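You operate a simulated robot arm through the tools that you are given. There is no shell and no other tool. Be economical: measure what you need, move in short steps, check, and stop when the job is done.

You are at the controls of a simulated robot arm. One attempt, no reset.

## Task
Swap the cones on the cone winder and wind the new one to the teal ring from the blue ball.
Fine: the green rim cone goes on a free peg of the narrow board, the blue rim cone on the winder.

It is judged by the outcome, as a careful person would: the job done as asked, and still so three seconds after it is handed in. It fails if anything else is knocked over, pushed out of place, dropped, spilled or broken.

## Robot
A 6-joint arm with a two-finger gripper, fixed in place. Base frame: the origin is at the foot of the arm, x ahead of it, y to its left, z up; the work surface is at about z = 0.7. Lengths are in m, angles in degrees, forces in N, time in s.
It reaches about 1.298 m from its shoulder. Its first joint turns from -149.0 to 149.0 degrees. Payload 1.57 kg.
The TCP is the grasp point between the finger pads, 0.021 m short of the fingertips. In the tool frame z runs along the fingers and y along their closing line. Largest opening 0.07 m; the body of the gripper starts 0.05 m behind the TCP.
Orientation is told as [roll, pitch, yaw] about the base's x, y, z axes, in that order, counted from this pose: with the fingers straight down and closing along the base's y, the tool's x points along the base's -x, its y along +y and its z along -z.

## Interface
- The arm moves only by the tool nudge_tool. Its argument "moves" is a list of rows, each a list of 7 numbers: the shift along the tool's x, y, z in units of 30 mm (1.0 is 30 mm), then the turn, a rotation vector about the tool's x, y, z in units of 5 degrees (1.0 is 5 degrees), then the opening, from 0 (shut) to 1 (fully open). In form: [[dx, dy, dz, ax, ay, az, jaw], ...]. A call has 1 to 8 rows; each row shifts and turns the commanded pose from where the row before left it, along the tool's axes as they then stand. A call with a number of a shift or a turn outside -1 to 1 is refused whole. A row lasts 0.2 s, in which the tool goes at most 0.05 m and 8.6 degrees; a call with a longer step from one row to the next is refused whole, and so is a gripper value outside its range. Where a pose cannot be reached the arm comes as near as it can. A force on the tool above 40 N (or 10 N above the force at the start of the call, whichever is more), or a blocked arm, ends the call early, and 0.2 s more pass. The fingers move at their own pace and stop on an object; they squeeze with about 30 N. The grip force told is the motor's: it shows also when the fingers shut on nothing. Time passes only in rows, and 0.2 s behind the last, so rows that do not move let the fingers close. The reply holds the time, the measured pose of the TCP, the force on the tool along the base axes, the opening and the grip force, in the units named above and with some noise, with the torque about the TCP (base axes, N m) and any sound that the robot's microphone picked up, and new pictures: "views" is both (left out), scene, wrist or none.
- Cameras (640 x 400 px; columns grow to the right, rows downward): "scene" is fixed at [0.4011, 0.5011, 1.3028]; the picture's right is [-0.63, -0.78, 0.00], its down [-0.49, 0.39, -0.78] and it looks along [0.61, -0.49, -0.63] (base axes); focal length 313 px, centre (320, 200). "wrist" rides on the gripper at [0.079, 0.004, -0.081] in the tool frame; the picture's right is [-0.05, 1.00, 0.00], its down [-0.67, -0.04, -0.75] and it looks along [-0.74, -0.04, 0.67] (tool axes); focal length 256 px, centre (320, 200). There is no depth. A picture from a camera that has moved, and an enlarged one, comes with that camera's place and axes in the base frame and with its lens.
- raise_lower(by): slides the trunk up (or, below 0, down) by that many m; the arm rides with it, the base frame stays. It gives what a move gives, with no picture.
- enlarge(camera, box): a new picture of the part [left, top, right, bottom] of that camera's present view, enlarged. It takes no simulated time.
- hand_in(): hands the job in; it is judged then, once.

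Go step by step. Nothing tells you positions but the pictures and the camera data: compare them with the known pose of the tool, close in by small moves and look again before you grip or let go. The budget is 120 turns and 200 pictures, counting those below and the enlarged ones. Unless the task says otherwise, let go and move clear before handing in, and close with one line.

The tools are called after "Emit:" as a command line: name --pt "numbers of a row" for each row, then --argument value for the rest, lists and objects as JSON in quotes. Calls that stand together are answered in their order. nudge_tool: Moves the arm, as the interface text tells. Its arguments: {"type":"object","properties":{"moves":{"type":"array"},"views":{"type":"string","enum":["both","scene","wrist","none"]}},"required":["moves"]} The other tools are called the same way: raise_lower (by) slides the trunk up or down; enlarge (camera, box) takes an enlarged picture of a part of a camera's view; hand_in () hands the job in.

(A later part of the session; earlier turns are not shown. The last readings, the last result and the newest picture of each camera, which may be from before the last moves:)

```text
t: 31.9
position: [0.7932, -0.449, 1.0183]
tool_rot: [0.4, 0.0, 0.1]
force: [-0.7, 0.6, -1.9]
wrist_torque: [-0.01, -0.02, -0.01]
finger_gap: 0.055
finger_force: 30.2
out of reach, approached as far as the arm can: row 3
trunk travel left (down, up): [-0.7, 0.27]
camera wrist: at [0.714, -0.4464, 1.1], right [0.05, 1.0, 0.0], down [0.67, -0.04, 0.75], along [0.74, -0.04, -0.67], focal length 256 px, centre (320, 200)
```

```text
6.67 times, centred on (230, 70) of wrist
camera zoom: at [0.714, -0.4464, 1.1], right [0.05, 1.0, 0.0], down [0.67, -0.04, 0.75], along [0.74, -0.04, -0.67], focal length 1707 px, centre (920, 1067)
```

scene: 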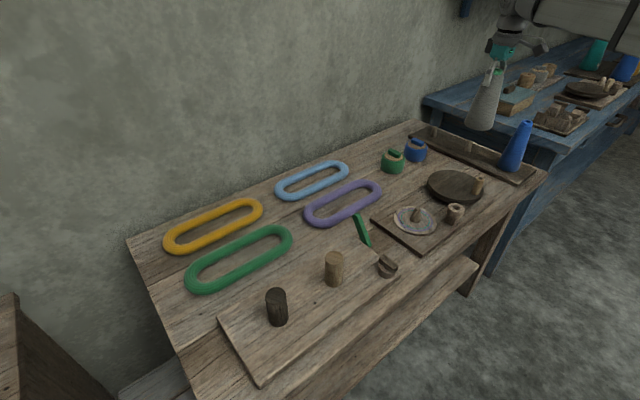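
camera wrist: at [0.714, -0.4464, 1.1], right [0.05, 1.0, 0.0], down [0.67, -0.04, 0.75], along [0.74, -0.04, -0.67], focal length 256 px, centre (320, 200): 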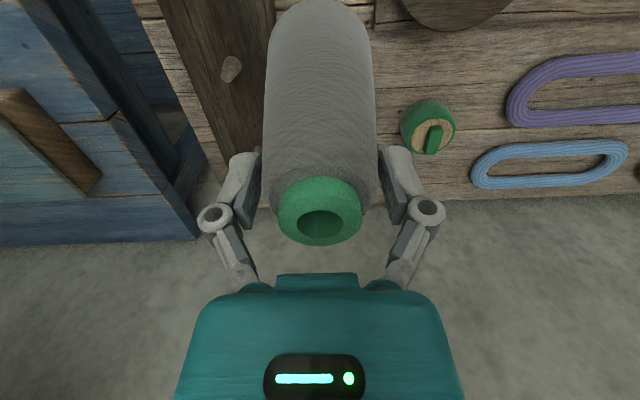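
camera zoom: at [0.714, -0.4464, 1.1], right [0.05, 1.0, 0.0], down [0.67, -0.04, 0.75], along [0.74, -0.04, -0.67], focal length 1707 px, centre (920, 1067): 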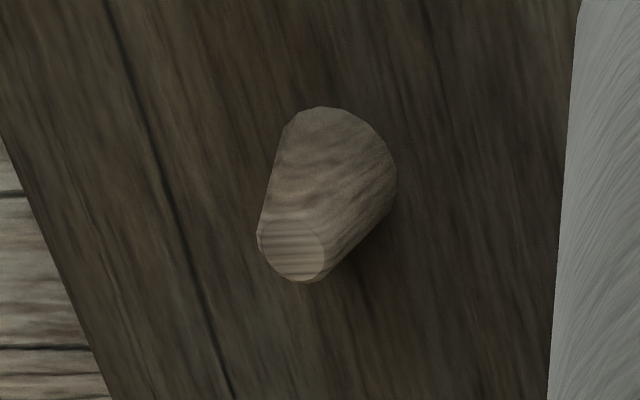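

The peg comes out at about (0.848, -0.576) from the wrist view. I'll shift closer for a second measurement.

Emit:
nudge_tool --pt "-0.92 -0.5 0 0 0 0 0" --pt "-0.92 -0.5 0 0 0 0 0" --views "none"

Emit:
enlarge --camera "wrist" --box '[180, 0, 340, 100]'

Emit:
enlarge --camera "scene" --box '[400, 60, 560, 200]'

```text
t: 32.5
position: [0.847, -0.4818, 1.0185]
tool_rot: [0.4, 0.1, 0.0]
force: [-0.4, 0.6, -2.3]
wrist_torque: [0.01, -0.04, -0.05]
finger_gap: 0.0551
finger_force: 30.3
trunk travel left (down, up): [-0.7, 0.27]
```

```text
4.00 times, centred on (260, 50) of wrist
camera zoom: at [0.7677, -0.4792, 1.0997], right [0.05, 1.0, 0.0], down [0.67, -0.04, 0.75], along [0.74, -0.04, -0.67], focal length 1024 px, centre (560, 800)
```

zoom: 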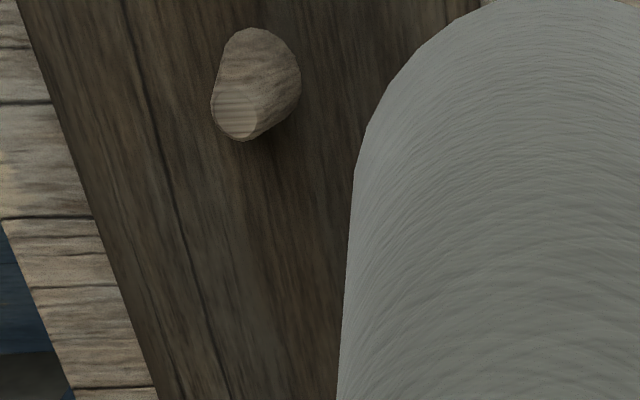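

```text
2.86 times, centred on (480, 130) of scene
camera zoom: at [0.4011, 0.5011, 1.3028], right [-0.63, -0.78, 0.0], down [-0.49, 0.39, -0.78], along [0.61, -0.49, -0.63], focal length 895 px, centre (-137, 400)
```

zoom: 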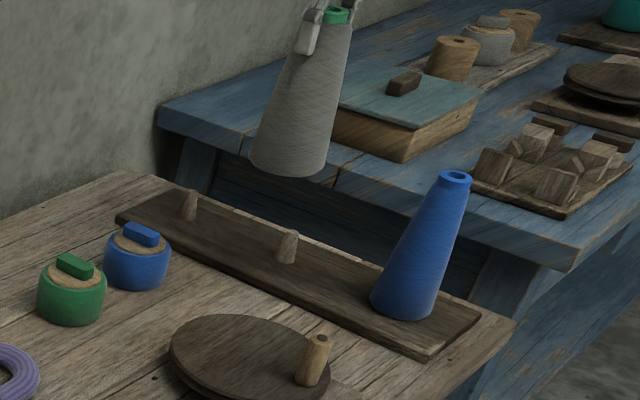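

Both measurements agree on the peg at (0.848, -0.576). I'll move above it.

Emit:
nudge_tool --pt "0 -0.7 0 0 0 0 0" --pt "0 -0.9 0 0 0 0 0" --pt "-0.03 -0.9 0 0 0 0 0" --pt "0 -0.63 0 0 0 0 0" --views "none"

Emit:
raise_lower --by -0.1

Emit:
enlarge --camera "scene" --box '[400, 90, 560, 200]'

Emit:
enlarge --camera "wrist" --box '[0, 0, 640, 400]'

```text
t: 33.5
position: [0.8472, -0.5766, 1.0185]
tool_rot: [0.4, -0.1, 0.0]
force: [-0.4, 0.5, -3.4]
wrist_torque: [0.01, -0.01, 0.04]
finger_gap: 0.055
finger_force: 29.4
trunk travel left (down, up): [-0.7, 0.27]
```

```text
t: 34.9
position: [0.8482, -0.5753, 0.9185]
tool_rot: [0.3, -0.1, 0.0]
force: [0.6, 1.2, -1.2]
wrist_torque: [0.0, 0.01, 0.04]
finger_gap: 0.0549
finger_force: 30.2
trunk travel left (down, up): [-0.6, 0.37]
```

```text
3.64 times, centred on (480, 145) of scene
camera zoom: at [0.4011, 0.5011, 1.3028], right [-0.63, -0.78, 0.0], down [-0.49, 0.39, -0.78], along [0.61, -0.49, -0.63], focal length 1139 px, centre (-262, 400)
```

zoom: 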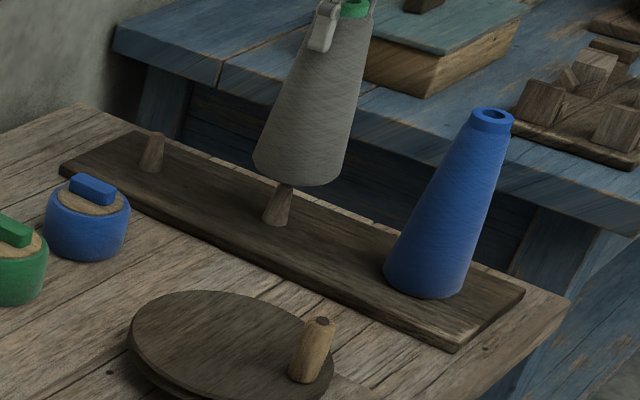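

```text
1.00 times, centred on (320, 200) of wrist (not enlarged: the box is as wide or as high as the picture)
camera zoom: at [0.7694, -0.5717, 1.0001], right [0.05, 1.0, 0.0], down [0.67, -0.04, 0.75], along [0.74, -0.04, -0.67], focal length 256 px, centre (320, 200)
```

zoom: 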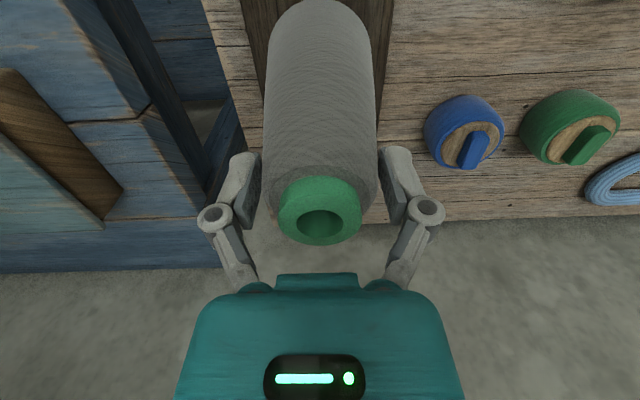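

The cone looks aligned over the peg. I'll lower it in steps while watching the force.

Emit:
raise_lower --by -0.025

Emit:
enlarge --camera "scene" --box '[440, 90, 520, 190]'

```text
t: 35.6
position: [0.8476, -0.5746, 0.8929]
tool_rot: [0.3, -0.1, 0.0]
force: [-0.2, 0.0, -2.2]
wrist_torque: [0.0, 0.0, -0.02]
finger_gap: 0.0551
finger_force: 29.9
trunk travel left (down, up): [-0.575, 0.395]
```

```text
4.00 times, centred on (480, 140) of scene
camera zoom: at [0.4011, 0.5011, 1.3028], right [-0.63, -0.78, 0.0], down [-0.49, 0.39, -0.78], along [0.61, -0.49, -0.63], focal length 1253 px, centre (-320, 440)
```

zoom: 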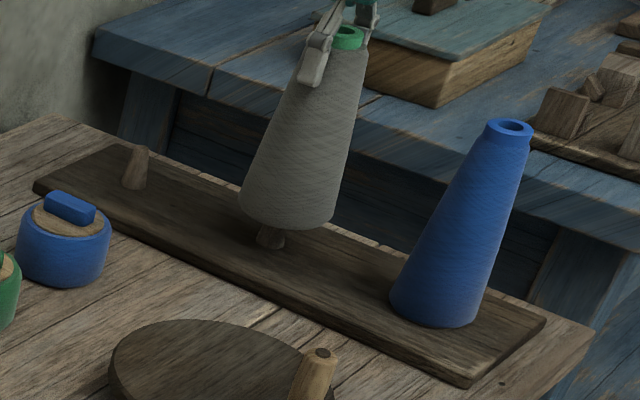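

Emit:
raise_lower --by -0.018

Emit:
enlarge --camera "scene" --box '[440, 90, 520, 190]'

```text
t: 36.2
position: [0.848, -0.5758, 0.8745]
tool_rot: [0.3, -0.1, 0.0]
force: [-0.1, -0.1, -2.3]
wrist_torque: [-0.01, 0.05, 0.0]
finger_gap: 0.0547
finger_force: 30.2
trunk travel left (down, up): [-0.557, 0.413]
```

```text
4.00 times, centred on (480, 140) of scene
camera zoom: at [0.4011, 0.5011, 1.3028], right [-0.63, -0.78, 0.0], down [-0.49, 0.39, -0.78], along [0.61, -0.49, -0.63], focal length 1253 px, centre (-320, 440)
```

zoom: 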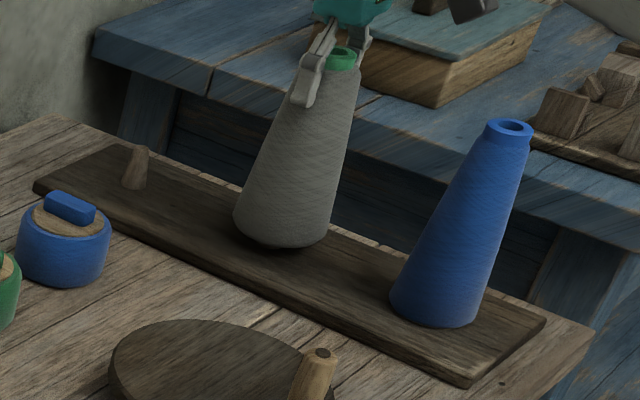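

Still weightless contact. I'll go a few millimetres further until the force changes.

Emit:
raise_lower --by -0.006

Emit:
raise_lower --by -0.004

```text
t: 36.8
position: [0.8488, -0.5753, 0.8687]
tool_rot: [0.3, -0.2, 0.0]
force: [-0.4, 0.0, -2.6]
wrist_torque: [0.0, 0.02, -0.02]
finger_gap: 0.0551
finger_force: 29.9
trunk travel left (down, up): [-0.551, 0.419]
```

```text
t: 37.3
position: [0.8474, -0.5739, 0.8652]
tool_rot: [0.4, -0.1, -0.1]
force: [-0.8, 0.8, -2.0]
wrist_torque: [0.04, -0.02, 0.05]
finger_gap: 0.055
finger_force: 30.3
trunk travel left (down, up): [-0.547, 0.423]
```

Emit:
raise_lower --by -0.004

Emit:
raise_lower --by -0.003

Emit:
enlarge --camera "scene" --box '[440, 90, 520, 190]'

```text
t: 37.9
position: [0.8477, -0.5747, 0.8614]
tool_rot: [0.3, -0.1, 0.2]
force: [-0.2, -0.1, 0.8]
wrist_torque: [-0.13, -0.06, 0.01]
finger_gap: 0.055
finger_force: 30.7
trunk travel left (down, up): [-0.543, 0.427]
```

```text
t: 38.4
position: [0.8475, -0.5736, 0.862]
tool_rot: [0.0, -0.4, 0.1]
force: [7.4, -3.4, 28.6]
wrist_torque: [-0.14, -0.27, 0.01]
finger_gap: 0.0551
finger_force: 29.6
trunk travel left (down, up): [-0.54, 0.43]
```

```text
4.00 times, centred on (480, 140) of scene
camera zoom: at [0.4011, 0.5011, 1.3028], right [-0.63, -0.78, 0.0], down [-0.49, 0.39, -0.78], along [0.61, -0.49, -0.63], focal length 1253 px, centre (-320, 440)
```

zoom: 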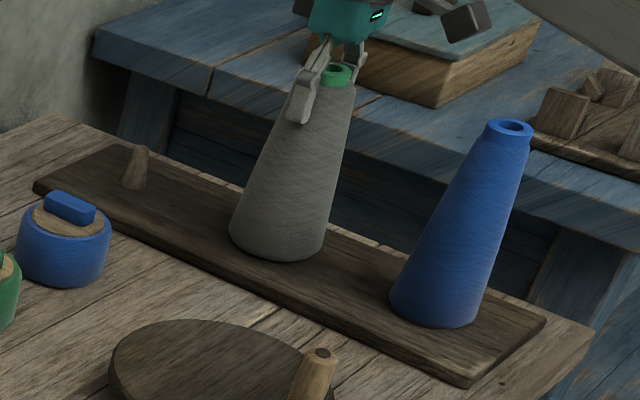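

It's seated. I'll relieve the force, open and rise clear.

Emit:
raise_lower --by 0.002

Emit:
nudge_tool --pt "0 0 0 0 0 0 0.5" --pt "0 0 0 0 0 0 1" --pt "0 0 0 0 0 0 1" --views "none"

Emit:
raise_lower --by 0.12

Emit:
nudge_tool --pt "1 0 0 0 0 0 1" --pt "1 0 0 0 0 0 1" --pt "1 0 0 0 0 0 1" --pt "1 0 0 0 0 0 1" --pt "0.6 0 0 0 0 0 1" --views "both"

```text
t: 38.9
position: [0.8473, -0.5732, 0.8618]
tool_rot: [0.2, 0.0, -0.1]
force: [4.5, -1.5, 12.2]
wrist_torque: [-0.05, -0.28, 0.0]
finger_gap: 0.055
finger_force: 29.7
trunk travel left (down, up): [-0.542, 0.428]
```

```text
t: 39.7
position: [0.8476, -0.5751, 0.8604]
tool_rot: [0.3, -0.1, 0.0]
force: [-0.5, 1.1, -0.4]
wrist_torque: [-0.01, -0.01, 0.0]
finger_gap: 0.07
finger_force: 0.1
trunk travel left (down, up): [-0.542, 0.428]
```

```text
t: 41.2
position: [0.8475, -0.5742, 0.9795]
tool_rot: [0.2, -0.2, 0.0]
force: [-0.4, -0.4, -0.2]
wrist_torque: [-0.01, 0.0, 0.03]
finger_gap: 0.0699
finger_force: 0.1
trunk travel left (down, up): [-0.662, 0.308]
```

```text
t: 42.4
position: [0.7102, -0.5769, 0.9802]
tool_rot: [0.2, -0.1, 0.0]
force: [0.0, -0.1, -1.0]
wrist_torque: [-0.01, 0.02, 0.01]
finger_gap: 0.0697
finger_force: 0.1
trunk travel left (down, up): [-0.662, 0.308]
camera wrist: at [0.6316, -0.5726, 1.0624], right [0.05, 1.0, 0.0], down [0.67, -0.04, 0.75], along [0.74, -0.04, -0.67], focal length 256 px, centre (320, 200)
```

scene: 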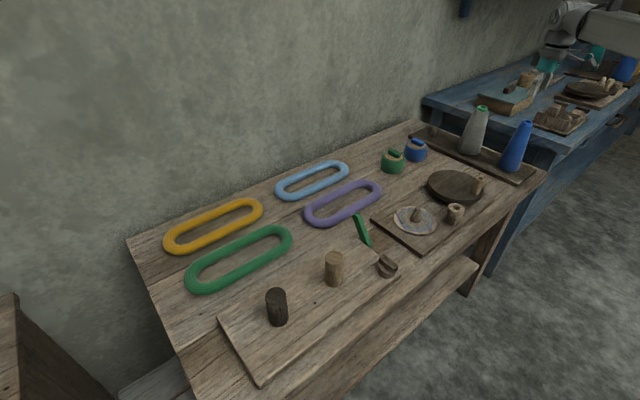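
wrist: 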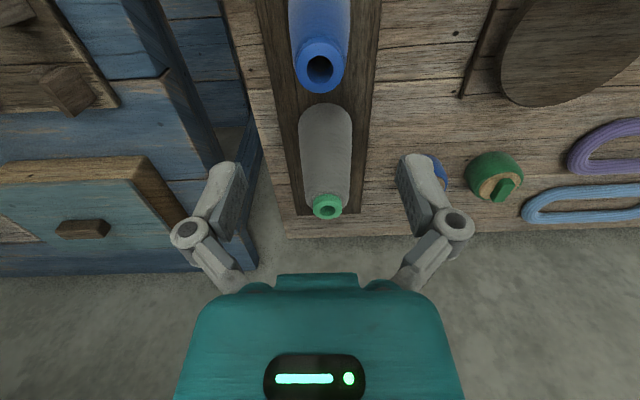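

The green-rim cone stands on its peg. The blue rim is at about (0.703, -0.577), top at about 0.875; I'll shift and lower to check.

Emit:
nudge_tool --pt "0.25 0 0 0 0 0 1" --views "none"

Emit:
raise_lower --by -0.07

Emit:
enlarge --camera "wrist" --box '[220, 60, 420, 220]'

Emit:
enlarge --camera "scene" --box '[450, 70, 590, 190]'

```text
t: 42.8
position: [0.7026, -0.5758, 0.9808]
tool_rot: [0.2, -0.2, 0.1]
force: [-0.3, 0.2, 1.1]
wrist_torque: [-0.02, 0.02, 0.01]
finger_gap: 0.0699
finger_force: 0.0
trunk travel left (down, up): [-0.662, 0.308]
```

```text
t: 43.9
position: [0.7027, -0.5759, 0.911]
tool_rot: [0.2, -0.1, 0.1]
force: [-1.2, -0.5, 0.4]
wrist_torque: [0.0, -0.01, 0.02]
finger_gap: 0.07
finger_force: 0.0
trunk travel left (down, up): [-0.592, 0.378]
```

```text
2.50 times, centred on (320, 140) of wrist
camera zoom: at [0.6243, -0.5726, 0.9923], right [0.05, 1.0, 0.0], down [0.67, -0.04, 0.75], along [0.74, -0.04, -0.67], focal length 640 px, centre (320, 350)
```

zoom: 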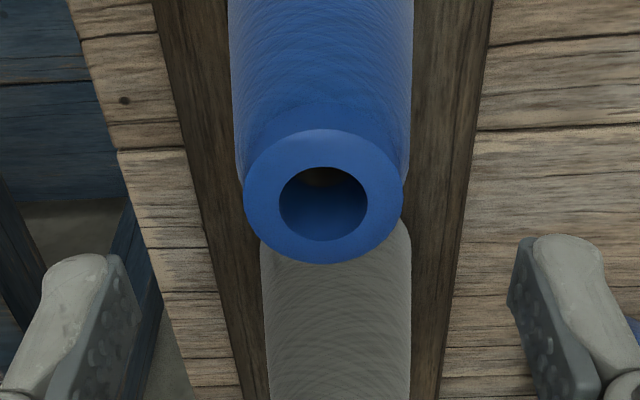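

```text
3.33 times, centred on (520, 130) of scene
camera zoom: at [0.4011, 0.5011, 1.3028], right [-0.63, -0.78, 0.0], down [-0.49, 0.39, -0.78], along [0.61, -0.49, -0.63], focal length 1044 px, centre (-347, 433)
```

zoom: 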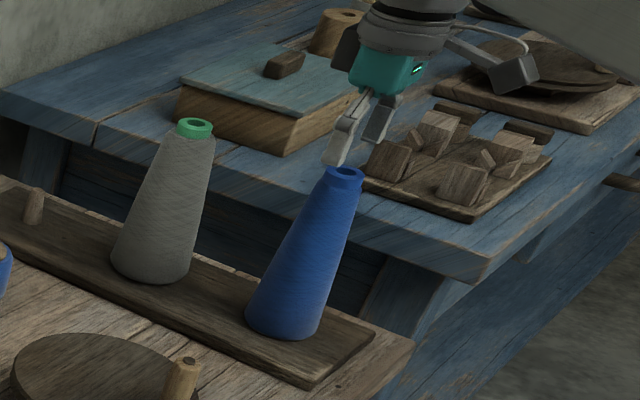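

The blue cone is slimmer, being less wound. I'm aligned, so I'll lower and grip its body.

Emit:
raise_lower --by -0.05

Emit:
enlarge --camera "wrist" --box '[220, 100, 420, 260]'

Emit:
nudge_tool --pt "0 0 0 0 0 0 0.5" --pt "0 0 0 0 0 0 0.5" --pt "0 0 0 0 0 0 0" --pt "0 0 0 0 0 0 0" --pt "0 0 0 0 0 0 0" --views "none"

```text
t: 44.8
position: [0.7031, -0.5756, 0.8606]
tool_rot: [0.2, 0.0, 0.0]
force: [0.1, -0.1, 0.1]
wrist_torque: [0.0, -0.06, -0.04]
finger_gap: 0.0702
finger_force: 0.1
trunk travel left (down, up): [-0.542, 0.428]
```

```text
2.50 times, centred on (320, 180) of wrist
camera zoom: at [0.6243, -0.5727, 0.9423], right [0.05, 1.0, 0.0], down [0.67, -0.04, 0.75], along [0.74, -0.04, -0.67], focal length 640 px, centre (320, 250)
```

zoom: 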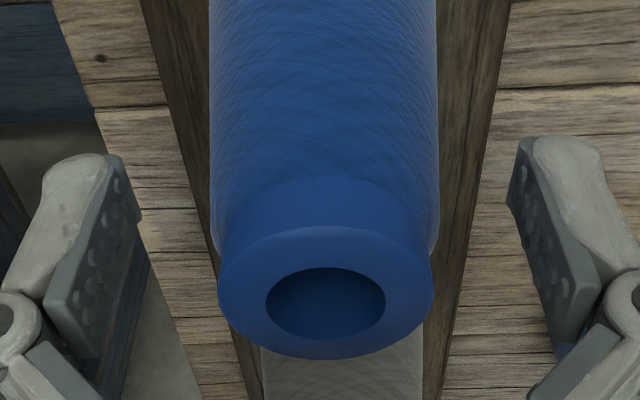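

```text
t: 46.0
position: [0.7018, -0.5757, 0.861]
tool_rot: [0.3, -0.1, 0.0]
force: [0.9, 1.4, 5.8]
wrist_torque: [0.05, -0.03, 0.01]
finger_gap: 0.046
finger_force: 30.3
trunk travel left (down, up): [-0.542, 0.428]
```

Emit:
raise_lower --by 0.15

Emit:
nudge_tool --pt "0 0.5 0 0 0 0 0" --pt "0 1 0 0 0 0 0" --pt "0 1 0 0 0 0 0" --pt "-0.15 1 0 0 0 0 0" --pt "-0.15 1 0 0 0 0 0" --pt "-0.15 1 0 0 0 0 0" --pt "-0.15 1 0 0 0 0 0" --pt "-0.1 0.5 0 0 0 0 0" --views "none"

Emit:
nudge_tool --pt "0 0.5 0 0 0 0 0" --pt "0 1 0 0 0 0 0" --pt "0 1 0 0 0 0 0" --pt "0 1 0 0 0 0 0" --pt "0 1 0 0 0 0 0" --pt "0 0.5 0 0 0 0 0" --views "both"

```text
t: 47.7
position: [0.7036, -0.5757, 1.0106]
tool_rot: [0.4, -0.1, 0.0]
force: [-0.4, -0.6, -1.3]
wrist_torque: [0.0, -0.01, -0.04]
finger_gap: 0.0458
finger_force: 30.4
trunk travel left (down, up): [-0.692, 0.278]
```

```text
t: 49.5
position: [0.7234, -0.3659, 1.0096]
tool_rot: [0.1, -0.1, 0.0]
force: [0.0, 0.1, -2.0]
wrist_torque: [-0.03, 0.0, -0.01]
finger_gap: 0.0458
finger_force: 29.5
out of reach, approached as far as the arm can: row 7
trunk travel left (down, up): [-0.692, 0.278]
```

```text
t: 50.9
position: [0.7247, -0.2182, 1.0104]
tool_rot: [0.2, -0.1, 0.1]
force: [0.1, -0.4, -0.1]
wrist_torque: [-0.01, 0.0, 0.03]
finger_gap: 0.0459
finger_force: 30.5
out of reach, approached as far as the arm can: row 3
trunk travel left (down, up): [-0.692, 0.278]
camera wrist: at [0.6461, -0.2137, 1.0923], right [0.05, 1.0, 0.0], down [0.67, -0.04, 0.75], along [0.74, -0.04, -0.67], focal length 256 px, centre (320, 200)
```

scene: 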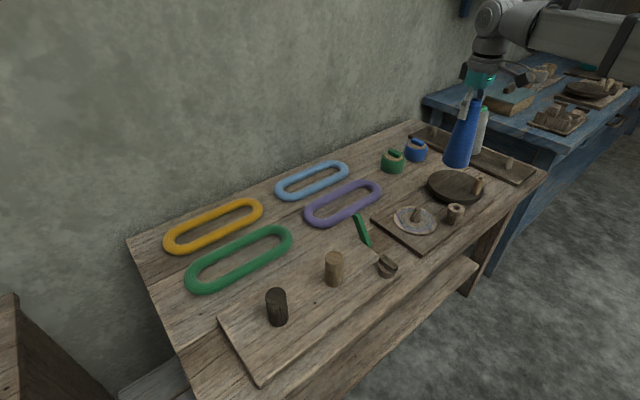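
wrist: 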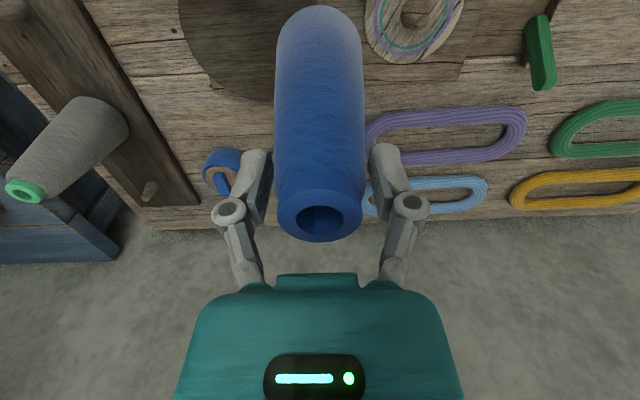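

Emit:
nudge_tool --pt "-0.1 0.7 0 0 0 0 0" --pt "-0.08 0.9 0 0 0 0 0" --pt "0 0.9 0 0 0 0 0" --pt "0 0.8 0 0 0 0 0" --pt "0 0.45 0 0 0 0 0" --views "none"

Emit:
raise_lower --by -0.09

Emit:
enlarge --camera "scene" --box '[370, 120, 490, 240]'

```text
t: 52.1
position: [0.7305, -0.1034, 1.0109]
tool_rot: [0.2, -0.1, 0.0]
force: [-0.1, 0.1, -1.4]
wrist_torque: [0.0, -0.01, -0.02]
finger_gap: 0.0459
finger_force: 29.8
out of reach, approached as far as the arm can: row 3
trunk travel left (down, up): [-0.692, 0.278]
```

```text
t: 53.4
position: [0.7307, -0.1046, 0.9214]
tool_rot: [0.2, -0.1, 0.0]
force: [0.1, -0.3, -1.2]
wrist_torque: [0.01, -0.01, -0.01]
finger_gap: 0.0456
finger_force: 29.7
trunk travel left (down, up): [-0.602, 0.368]
```

```text
3.33 times, centred on (430, 180) of scene
camera zoom: at [0.4011, 0.5011, 1.3028], right [-0.63, -0.78, 0.0], down [-0.49, 0.39, -0.78], along [0.61, -0.49, -0.63], focal length 1044 px, centre (-47, 267)
```

zoom: 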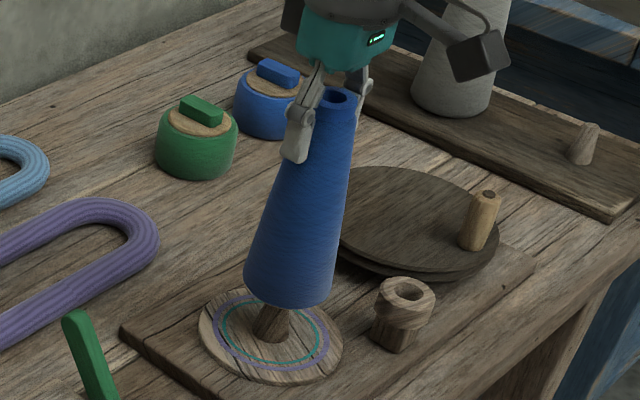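

Aligned over the spindle. I'll lower to seat it at about 0.869.

Emit:
raise_lower --by -0.03

Emit:
raise_lower --by -0.018

Emit:
raise_lower --by -0.004

Emit:
enlarge --camera "scene" --box '[370, 120, 490, 240]'

```text
t: 54.1
position: [0.7291, -0.1044, 0.8915]
tool_rot: [0.2, -0.1, 0.1]
force: [-0.1, 0.7, -1.9]
wrist_torque: [0.03, -0.03, -0.02]
finger_gap: 0.0457
finger_force: 30.3
trunk travel left (down, up): [-0.572, 0.398]
```

```text
t: 54.8
position: [0.7303, -0.1054, 0.8731]
tool_rot: [0.2, -0.2, 0.0]
force: [-0.6, -0.2, -0.8]
wrist_torque: [0.0, -0.03, -0.01]
finger_gap: 0.0459
finger_force: 30.0
trunk travel left (down, up): [-0.554, 0.416]
```

```text
t: 55.3
position: [0.7303, -0.1042, 0.8702]
tool_rot: [0.2, -0.2, -0.1]
force: [5.4, -1.9, 21.3]
wrist_torque: [-0.06, -0.24, -0.02]
finger_gap: 0.0461
finger_force: 30.5
trunk travel left (down, up): [-0.55, 0.42]
```

```text
3.33 times, centred on (430, 180) of scene
camera zoom: at [0.4011, 0.5011, 1.3028], right [-0.63, -0.78, 0.0], down [-0.49, 0.39, -0.78], along [0.61, -0.49, -0.63], focal length 1044 px, centre (-47, 267)
```

zoom: 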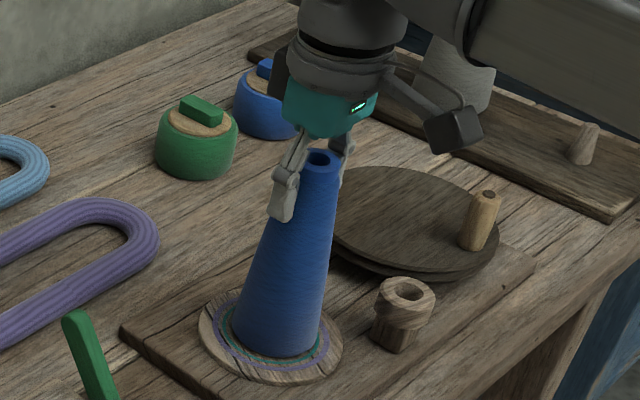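

The blue cone is seated. I'll release it, rise, and head to the blue ball, whose bar is at about (0.966, -0.405, 0.757).

Emit:
raise_lower --by 0.002

Emit:
nudge_tool --pt "0 0 0 0 0 0 0.8" --pt "0 0 0 0 0 0 1" --pt "0 0 0 0 0 0 1" --views "none"

Emit:
raise_lower --by 0.1

Emit:
nudge_tool --pt "-0.4 -1 0 0 0 0 1" --pt "-0.7 -1 0 0 0 0 1" --pt "-0.7 -1 0 0 0 0 1" --pt "-0.7 -1 0 0 0 0 1" --pt "-0.7 -1 0 0 0 0 1" --pt "-0.7 -1 0 0 0 0 1" --pt "-0.7 -1 0 0 0 0 1" --pt "-0.7 -1 0 0 0 0 1" --views "both"

```text
t: 55.8
position: [0.7302, -0.1049, 0.8703]
tool_rot: [0.3, 0.0, 0.0]
force: [0.8, -0.9, -1.1]
wrist_torque: [-0.13, -0.14, -0.02]
finger_gap: 0.046
finger_force: 29.8
trunk travel left (down, up): [-0.552, 0.418]
```

```text
t: 56.6
position: [0.7301, -0.1041, 0.8702]
tool_rot: [0.2, -0.1, 0.0]
force: [-0.4, 0.8, 0.5]
wrist_torque: [0.01, -0.01, -0.01]
finger_gap: 0.0701
finger_force: 0.1
trunk travel left (down, up): [-0.552, 0.418]
```

```text
t: 58.0
position: [0.7305, -0.104, 0.971]
tool_rot: [0.2, -0.1, 0.0]
force: [0.0, 0.4, 0.0]
wrist_torque: [-0.03, 0.0, 0.01]
finger_gap: 0.0699
finger_force: 0.1
trunk travel left (down, up): [-0.652, 0.318]
```

```text
t: 59.8
position: [0.8924, -0.3457, 0.9697]
tool_rot: [0.2, 0.0, 0.1]
force: [-0.7, -0.1, -0.6]
wrist_torque: [0.01, -0.02, 0.0]
finger_gap: 0.0701
finger_force: 0.0
out of reach, approached as far as the arm can: row 6
trunk travel left (down, up): [-0.652, 0.318]
camera wrist: at [0.8141, -0.3424, 1.0521], right [0.05, 1.0, 0.0], down [0.67, -0.04, 0.75], along [0.74, -0.04, -0.67], focal length 256 px, centre (320, 200)
```

scene: 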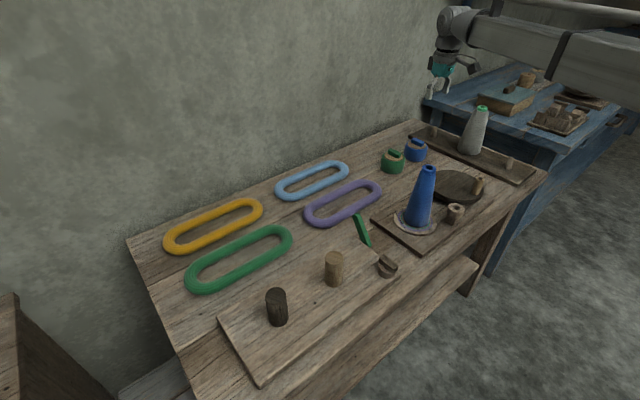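
wrist: 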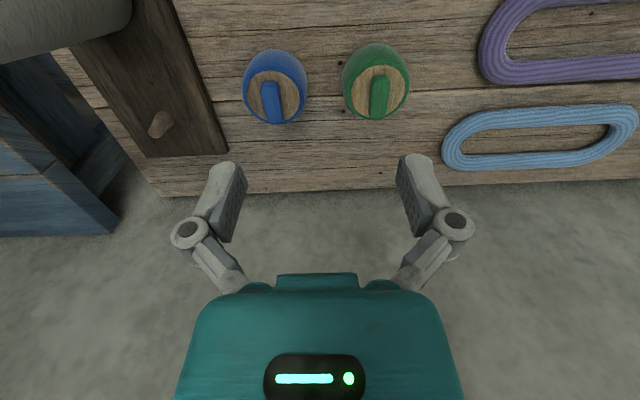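

Emit:
nudge_tool --pt "-0.9 -0.8 0 0 0 0 1" --pt "-0.9 -0.8 0 0 0 0 1" --pt "-0.45 -0.45 0 0 0 0 1" --views "none"

Emit:
raise_lower --by -0.1

Emit:
enlarge --camera "wrist" --box '[220, 20, 420, 180]'

Emit:
enlarge --camera "scene" --box '[370, 90, 490, 180]'

```text
t: 60.6
position: [0.958, -0.4055, 0.9705]
tool_rot: [0.3, -0.1, 0.0]
force: [0.2, 0.2, 0.7]
wrist_torque: [-0.01, -0.01, 0.02]
finger_gap: 0.0697
finger_force: 0.0
trunk travel left (down, up): [-0.652, 0.318]
```

```text
t: 61.9
position: [0.9569, -0.407, 0.8704]
tool_rot: [0.2, -0.2, 0.0]
force: [-0.2, -0.6, 1.2]
wrist_torque: [0.02, 0.01, 0.01]
finger_gap: 0.07
finger_force: 0.1
trunk travel left (down, up): [-0.552, 0.418]
```

```text
2.50 times, centred on (320, 100) of wrist
camera zoom: at [0.8782, -0.4029, 0.9523], right [0.05, 1.0, 0.0], down [0.67, -0.04, 0.75], along [0.74, -0.04, -0.67], focal length 640 px, centre (320, 450)
```

zoom: 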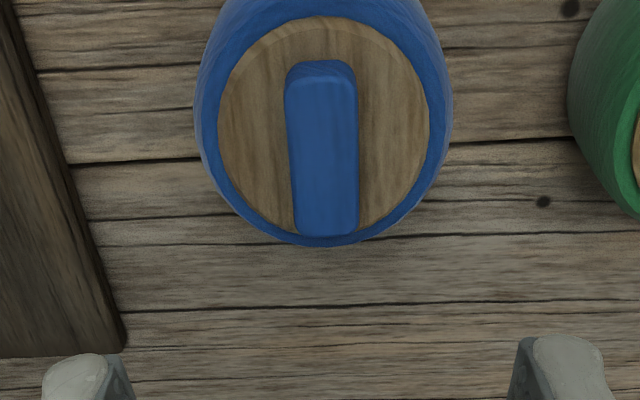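

```text
4.44 times, centred on (430, 135) of scene
camera zoom: at [0.4011, 0.5011, 1.3028], right [-0.63, -0.78, 0.0], down [-0.49, 0.39, -0.78], along [0.61, -0.49, -0.63], focal length 1393 px, centre (-169, 489)
```

zoom: 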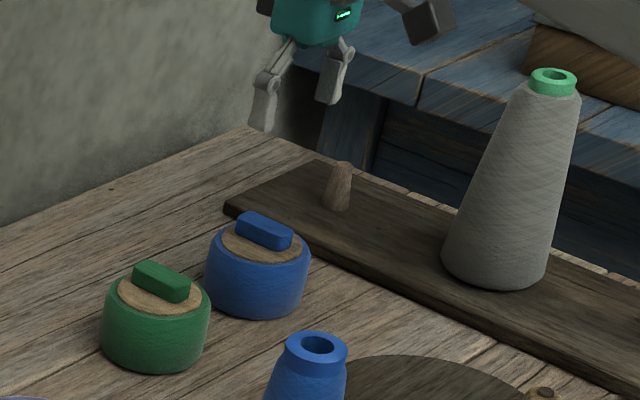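

Emit:
nudge_tool --pt "-0.13 0.03 0 0 0 0 1" --views "none"

Emit:
raise_lower --by -0.07

Emit:
enlarge --camera "wrist" --box '[220, 80, 420, 240]'

Emit:
enlarge --camera "scene" --box '[380, 120, 460, 180]'

```text
t: 62.3
position: [0.9602, -0.4062, 0.8708]
tool_rot: [0.2, -0.1, 0.0]
force: [-0.1, 0.2, 0.8]
wrist_torque: [-0.02, -0.01, -0.01]
finger_gap: 0.0699
finger_force: 0.1
trunk travel left (down, up): [-0.552, 0.418]
```

```text
t: 63.4
position: [0.9599, -0.4057, 0.8001]
tool_rot: [0.2, -0.1, 0.0]
force: [0.1, -0.7, -0.6]
wrist_torque: [0.01, 0.02, -0.01]
finger_gap: 0.07
finger_force: 0.0
trunk travel left (down, up): [-0.482, 0.488]
```

```text
2.50 times, centred on (320, 160) of wrist
camera zoom: at [0.8817, -0.4024, 0.8823], right [0.05, 1.0, 0.0], down [0.67, -0.04, 0.75], along [0.74, -0.04, -0.67], focal length 640 px, centre (320, 300)
```

zoom: 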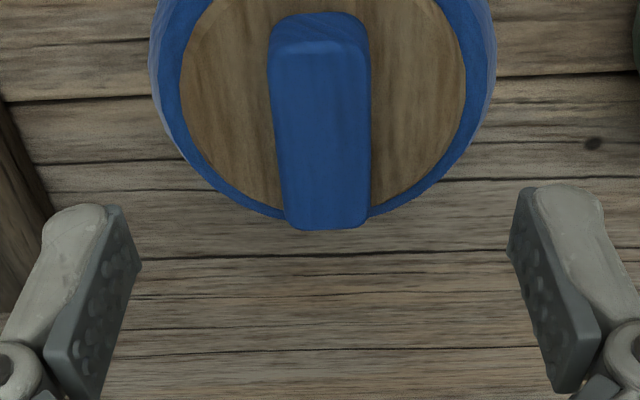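

```text
6.67 times, centred on (420, 150) of scene
camera zoom: at [0.4011, 0.5011, 1.3028], right [-0.63, -0.78, 0.0], down [-0.49, 0.39, -0.78], along [0.61, -0.49, -0.63], focal length 2089 px, centre (-347, 533)
```

zoom: 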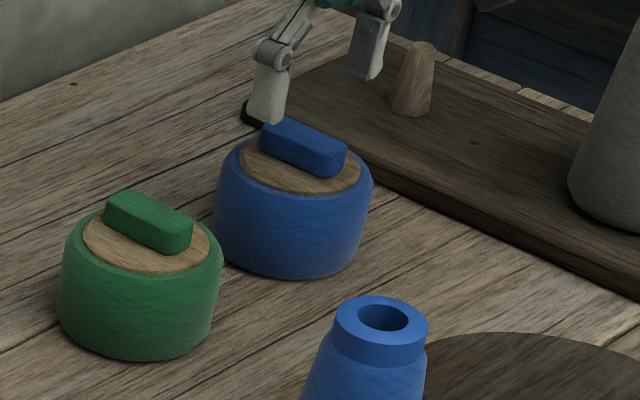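

The bar's top is at about z 0.765. I'll lower so the pads straddle it just above the wooden face, then grip.

Emit:
raise_lower --by -0.023

Emit:
nudge_tool --pt "0 0 0 0 0 0 0.5" --pt "0 0 0 0 0 0 0" --pt "0 0 0 0 0 0 0" --pt "0 0 0 0 0 0 0" --pt "0 0 0 0 0 0 0" --pt "0 0 0 0 0 0 0" --views "wrist"

Emit:
enlarge --camera "scene" --box '[380, 120, 460, 180]'

```text
t: 64.1
position: [0.9599, -0.4057, 0.777]
tool_rot: [0.2, -0.1, 0.0]
force: [-0.3, 0.4, 0.2]
wrist_torque: [0.02, -0.03, 0.0]
finger_gap: 0.0698
finger_force: 0.1
trunk travel left (down, up): [-0.459, 0.511]
```

```text
t: 65.5
position: [0.9614, -0.405, 0.7779]
tool_rot: [0.2, -0.1, 0.0]
force: [-0.9, 0.3, 0.7]
wrist_torque: [0.03, -0.01, -0.01]
finger_gap: 0.0186
finger_force: 30.3
trunk travel left (down, up): [-0.459, 0.511]
camera wrist: at [0.8817, -0.4023, 0.8593], right [0.05, 1.0, 0.0], down [0.67, -0.04, 0.75], along [0.74, -0.04, -0.67], focal length 256 px, centre (320, 200)
```

wrist: 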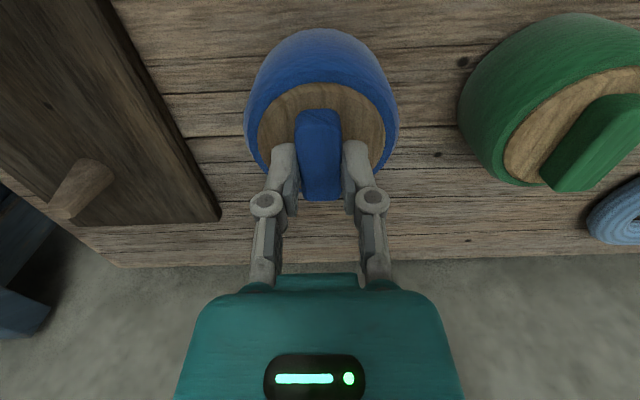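

```text
6.67 times, centred on (420, 150) of scene
camera zoom: at [0.4011, 0.5011, 1.3028], right [-0.63, -0.78, 0.0], down [-0.49, 0.39, -0.78], along [0.61, -0.49, -0.63], focal length 2089 px, centre (-347, 533)
```

zoom: 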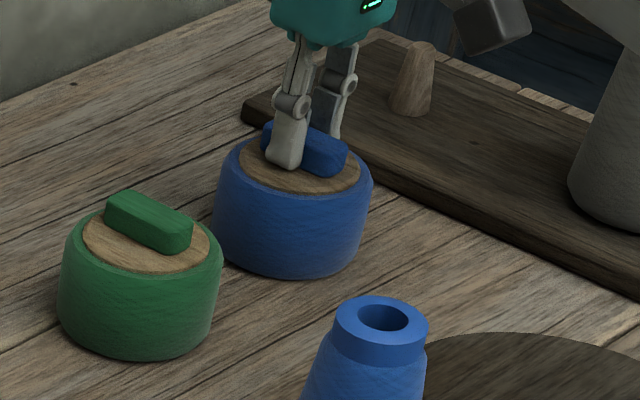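

Gripped at 0.0186 m. I'll lift slightly to learn what comes up.

Emit:
raise_lower --by 0.04

Emit:
enlarge --camera "scene" --box '[370, 110, 490, 200]'

```text
t: 66.3
position: [0.9599, -0.407, 0.8177]
tool_rot: [0.2, -0.1, 0.0]
force: [0.4, -0.5, -0.4]
wrist_torque: [0.02, 0.03, 0.01]
finger_gap: 0.0184
finger_force: 29.8
trunk travel left (down, up): [-0.499, 0.471]
```

```text
4.44 times, centred on (430, 155) of scene
camera zoom: at [0.4011, 0.5011, 1.3028], right [-0.63, -0.78, 0.0], down [-0.49, 0.39, -0.78], along [0.61, -0.49, -0.63], focal length 1393 px, centre (-169, 400)
```

zoom: 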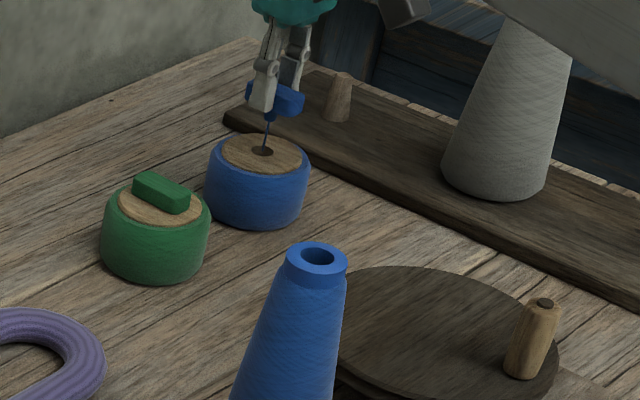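

The blue bar is the yarn's end toggle, with yarn trailing from the ball. I'll carry it to the wooden eye beside the turntable, whose hole I place at about (0.668, -0.179, 0.765), stopping above for a look.

Emit:
raise_lower --by 0.05

Emit:
nudge_tool --pt "0.85 0.66 0 0 0 0 0" --pt "0.85 0.66 0 0 0 0 0" --pt "0.85 0.66 0 0 0 0 0" --pt "0.85 0.66 0 0 0 0 0" --pt "0.85 0.66 0 0 0 0 0" --pt "0.85 0.66 0 0 0 0 0" --pt "0.85 0.66 0 0 0 0 0" --pt "0.85 0.66 0 0 0 0 0" --views "both"

```text
t: 67.2
position: [0.9605, -0.406, 0.8671]
tool_rot: [0.1, -0.1, -0.1]
force: [0.0, 0.5, 0.2]
wrist_torque: [0.01, -0.01, -0.02]
finger_gap: 0.0184
finger_force: 29.6
trunk travel left (down, up): [-0.549, 0.421]
```

```text
t: 69.0
position: [0.7561, -0.2471, 0.8681]
tool_rot: [0.3, -0.2, 0.0]
force: [0.8, 0.3, -0.3]
wrist_torque: [0.0, -0.02, 0.01]
finger_gap: 0.0184
finger_force: 30.2
trunk travel left (down, up): [-0.549, 0.421]
camera wrist: at [0.6774, -0.2452, 0.9493], right [0.05, 1.0, 0.0], down [0.67, -0.04, 0.75], along [0.74, -0.04, -0.67], focal length 256 px, centre (320, 200)
```

scene: 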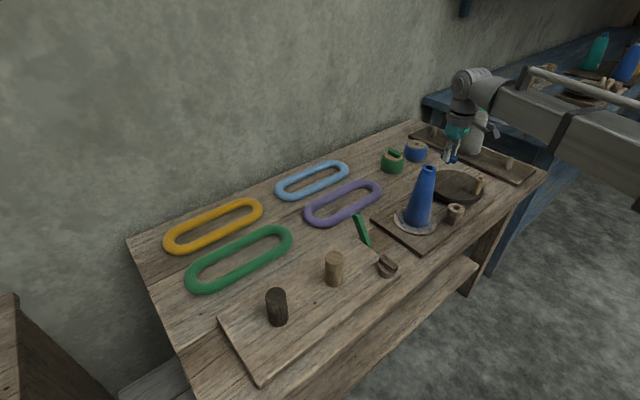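
wrist: 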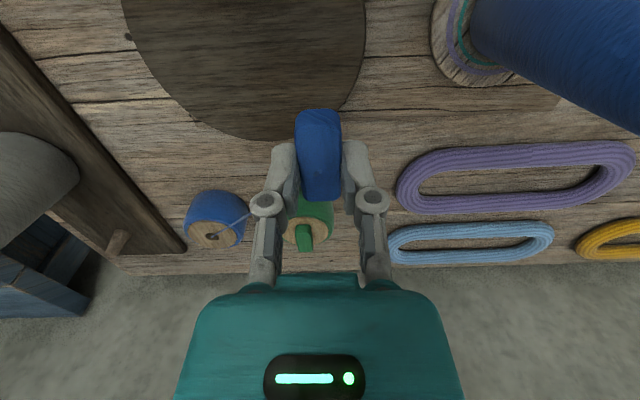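

Emit:
nudge_tool --pt "0.87 0.26 0 0 0 0 0" --pt "0.87 0.26 0 0 0 0 0" --pt "0.87 0.26 0 0 0 0 0" --pt "0.87 0.26 0 0 0 0 0" --pt "0.87 0.26 0 0 0 0 0" --pt "0.87 0.26 0 0 0 0 0" --views "wrist"

Emit:
enlarge --camera "scene" --box '[390, 120, 510, 240]'

```text
t: 70.4
position: [0.5979, -0.203, 0.8679]
tool_rot: [0.2, -0.2, 0.0]
force: [-0.2, -1.2, -1.2]
wrist_torque: [0.02, 0.05, 0.05]
finger_gap: 0.0185
finger_force: 29.7
trunk travel left (down, up): [-0.549, 0.421]
camera wrist: at [0.5198, -0.1994, 0.9493], right [0.05, 1.0, 0.0], down [0.67, -0.04, 0.75], along [0.74, -0.04, -0.67], focal length 256 px, centre (320, 200)
```

wrist: 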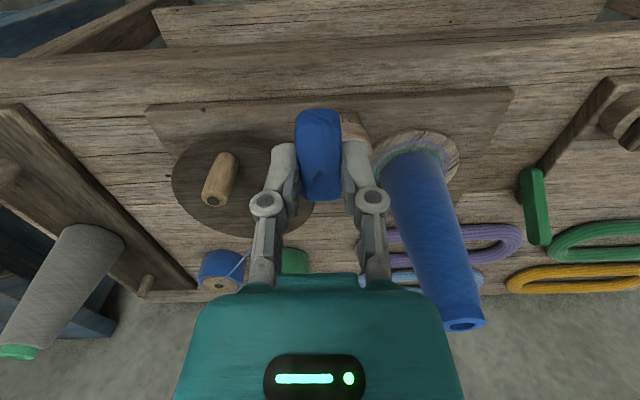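

```text
3.33 times, centred on (450, 180) of scene
camera zoom: at [0.4011, 0.5011, 1.3028], right [-0.63, -0.78, 0.0], down [-0.49, 0.39, -0.78], along [0.61, -0.49, -0.63], focal length 1044 px, centre (-113, 267)
```

zoom: 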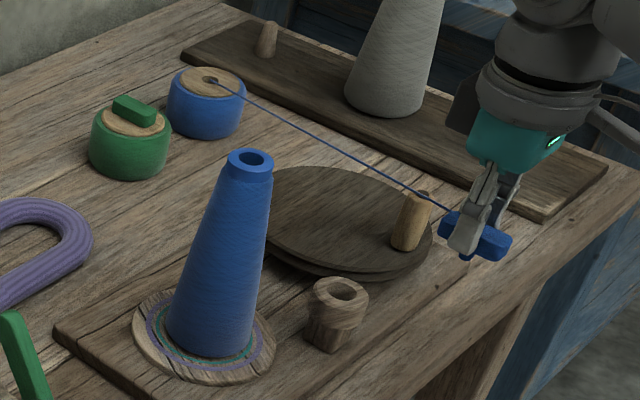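

Emit:
nudge_tool --pt "0 -1 0 0 0 0 0" --pt "0 -1 0 0 0 0 0" --views "none"

Emit:
enlarge --camera "wrist" --box '[320, 80, 480, 200]'

```text
t: 71.0
position: [0.601, -0.2611, 0.8676]
tool_rot: [0.2, -0.2, -0.1]
force: [0.2, -1.0, -0.5]
wrist_torque: [-0.02, 0.01, 0.0]
finger_gap: 0.0184
finger_force: 30.0
trunk travel left (down, up): [-0.549, 0.421]
```

```text
3.33 times, centred on (400, 140) of wrist
camera zoom: at [0.5214, -0.2576, 0.9493], right [0.05, 1.0, 0.0], down [0.67, -0.04, 0.75], along [0.74, -0.04, -0.67], focal length 853 px, centre (53, 400)
```

zoom: 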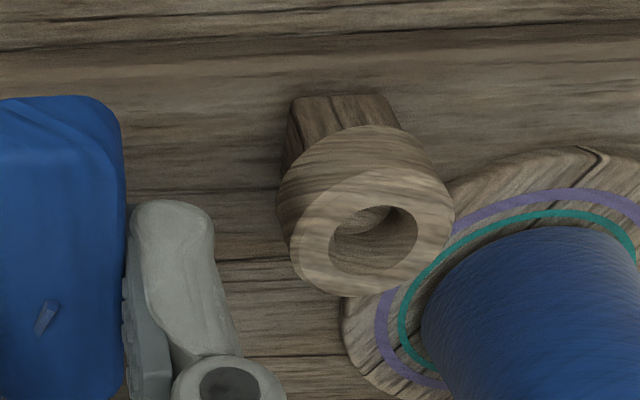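

The eye is a shallow round cup (hole about 26 mm) on a post. I'll look at the other bench for hints about how such a winder is set up.

Emit:
enlarge --camera "scene" --box '[500, 20, 640, 140]'

Emit:
enlarge --camera "scene" --box '[340, 200, 480, 300]'

Emit:
enlarge --camera "wrist" --box '[140, 60, 480, 290]'

```text
3.33 times, centred on (570, 80) of scene
camera zoom: at [0.4011, 0.5011, 1.3028], right [-0.63, -0.78, 0.0], down [-0.49, 0.39, -0.78], along [0.61, -0.49, -0.63], focal length 1044 px, centre (-513, 600)
```

zoom: 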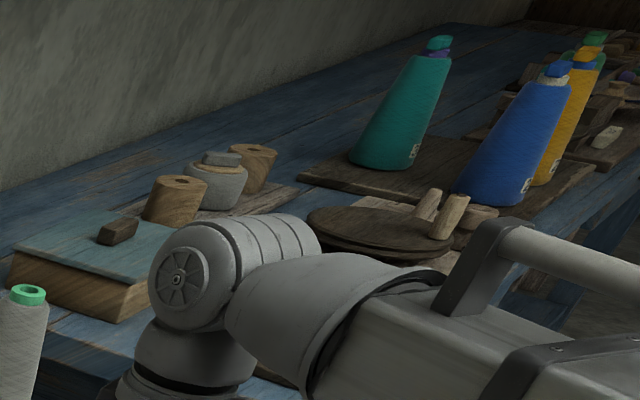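

```text
4.00 times, centred on (410, 250) of scene
camera zoom: at [0.4011, 0.5011, 1.3028], right [-0.63, -0.78, 0.0], down [-0.49, 0.39, -0.78], along [0.61, -0.49, -0.63], focal length 1253 px, centre (-40, 0)
```

zoom: 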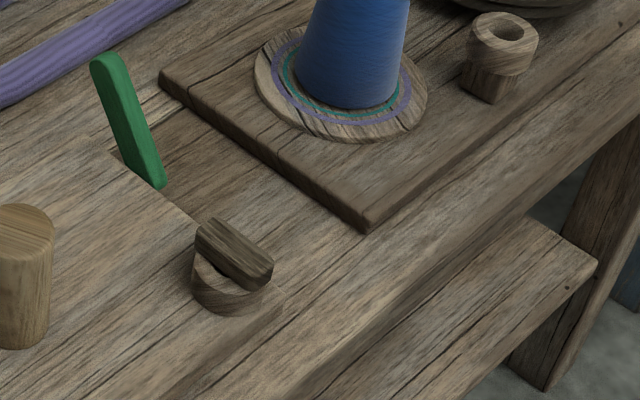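

```text
1.74 times, centred on (310, 175) of wrist
camera zoom: at [0.5214, -0.2576, 0.9493], right [0.05, 1.0, 0.0], down [0.67, -0.04, 0.75], along [0.74, -0.04, -0.67], focal length 445 px, centre (337, 244)
```

zoom: 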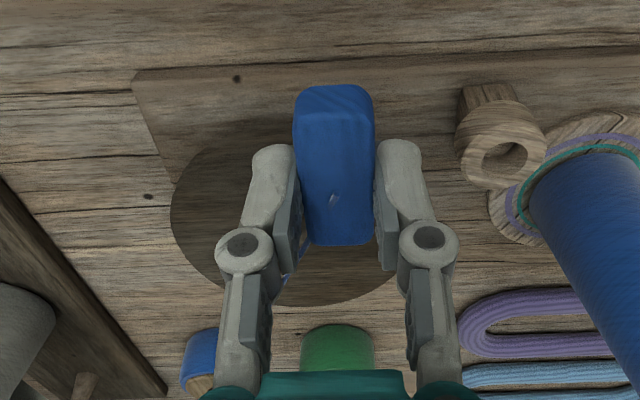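

The nearby fixture shows a bar resting over a ring, which suggests laying the toggle over the eye. I'll move above the eye at (0.666, -0.1795).

Emit:
nudge_tool --pt "-0.72 0.905 0 0 0 0 0" --pt "-0.72 0.905 0 0 0 0 0" --pt "-0.65 0.905 0 0 0 0 0" --views "none"

Emit:
raise_lower --by -0.055

Emit:
enlarge --camera "scene" --box '[400, 150, 500, 240]'

Emit:
enlarge --camera "wrist" --box '[200, 0, 440, 240]'

```text
t: 71.8
position: [0.6628, -0.1744, 0.8678]
tool_rot: [0.2, -0.1, 0.2]
force: [-0.6, -0.3, 0.2]
wrist_torque: [0.0, 0.05, -0.01]
finger_gap: 0.0184
finger_force: 30.2
trunk travel left (down, up): [-0.549, 0.421]
```

```text
t: 72.8
position: [0.662, -0.1742, 0.8131]
tool_rot: [0.2, -0.1, 0.0]
force: [-0.3, -0.1, 0.3]
wrist_torque: [0.0, -0.02, -0.04]
finger_gap: 0.0185
finger_force: 29.3
trunk travel left (down, up): [-0.494, 0.476]
```

```text
4.44 times, centred on (450, 195) of scene
camera zoom: at [0.4011, 0.5011, 1.3028], right [-0.63, -0.78, 0.0], down [-0.49, 0.39, -0.78], along [0.61, -0.49, -0.63], focal length 1393 px, centre (-258, 222)
```

zoom: 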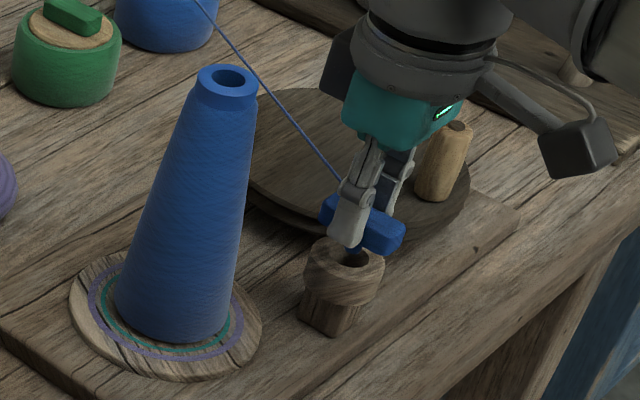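

```text
1.67 times, centred on (320, 120) of wrist
camera zoom: at [0.5837, -0.1719, 0.8943], right [0.05, 1.0, 0.0], down [0.67, -0.04, 0.75], along [0.74, -0.04, -0.67], focal length 427 px, centre (320, 333)
```

zoom: 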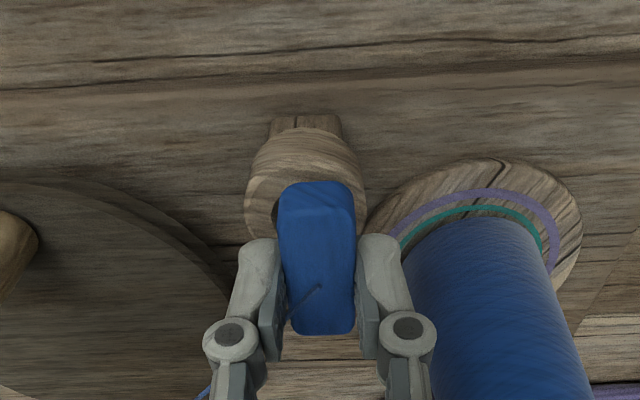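

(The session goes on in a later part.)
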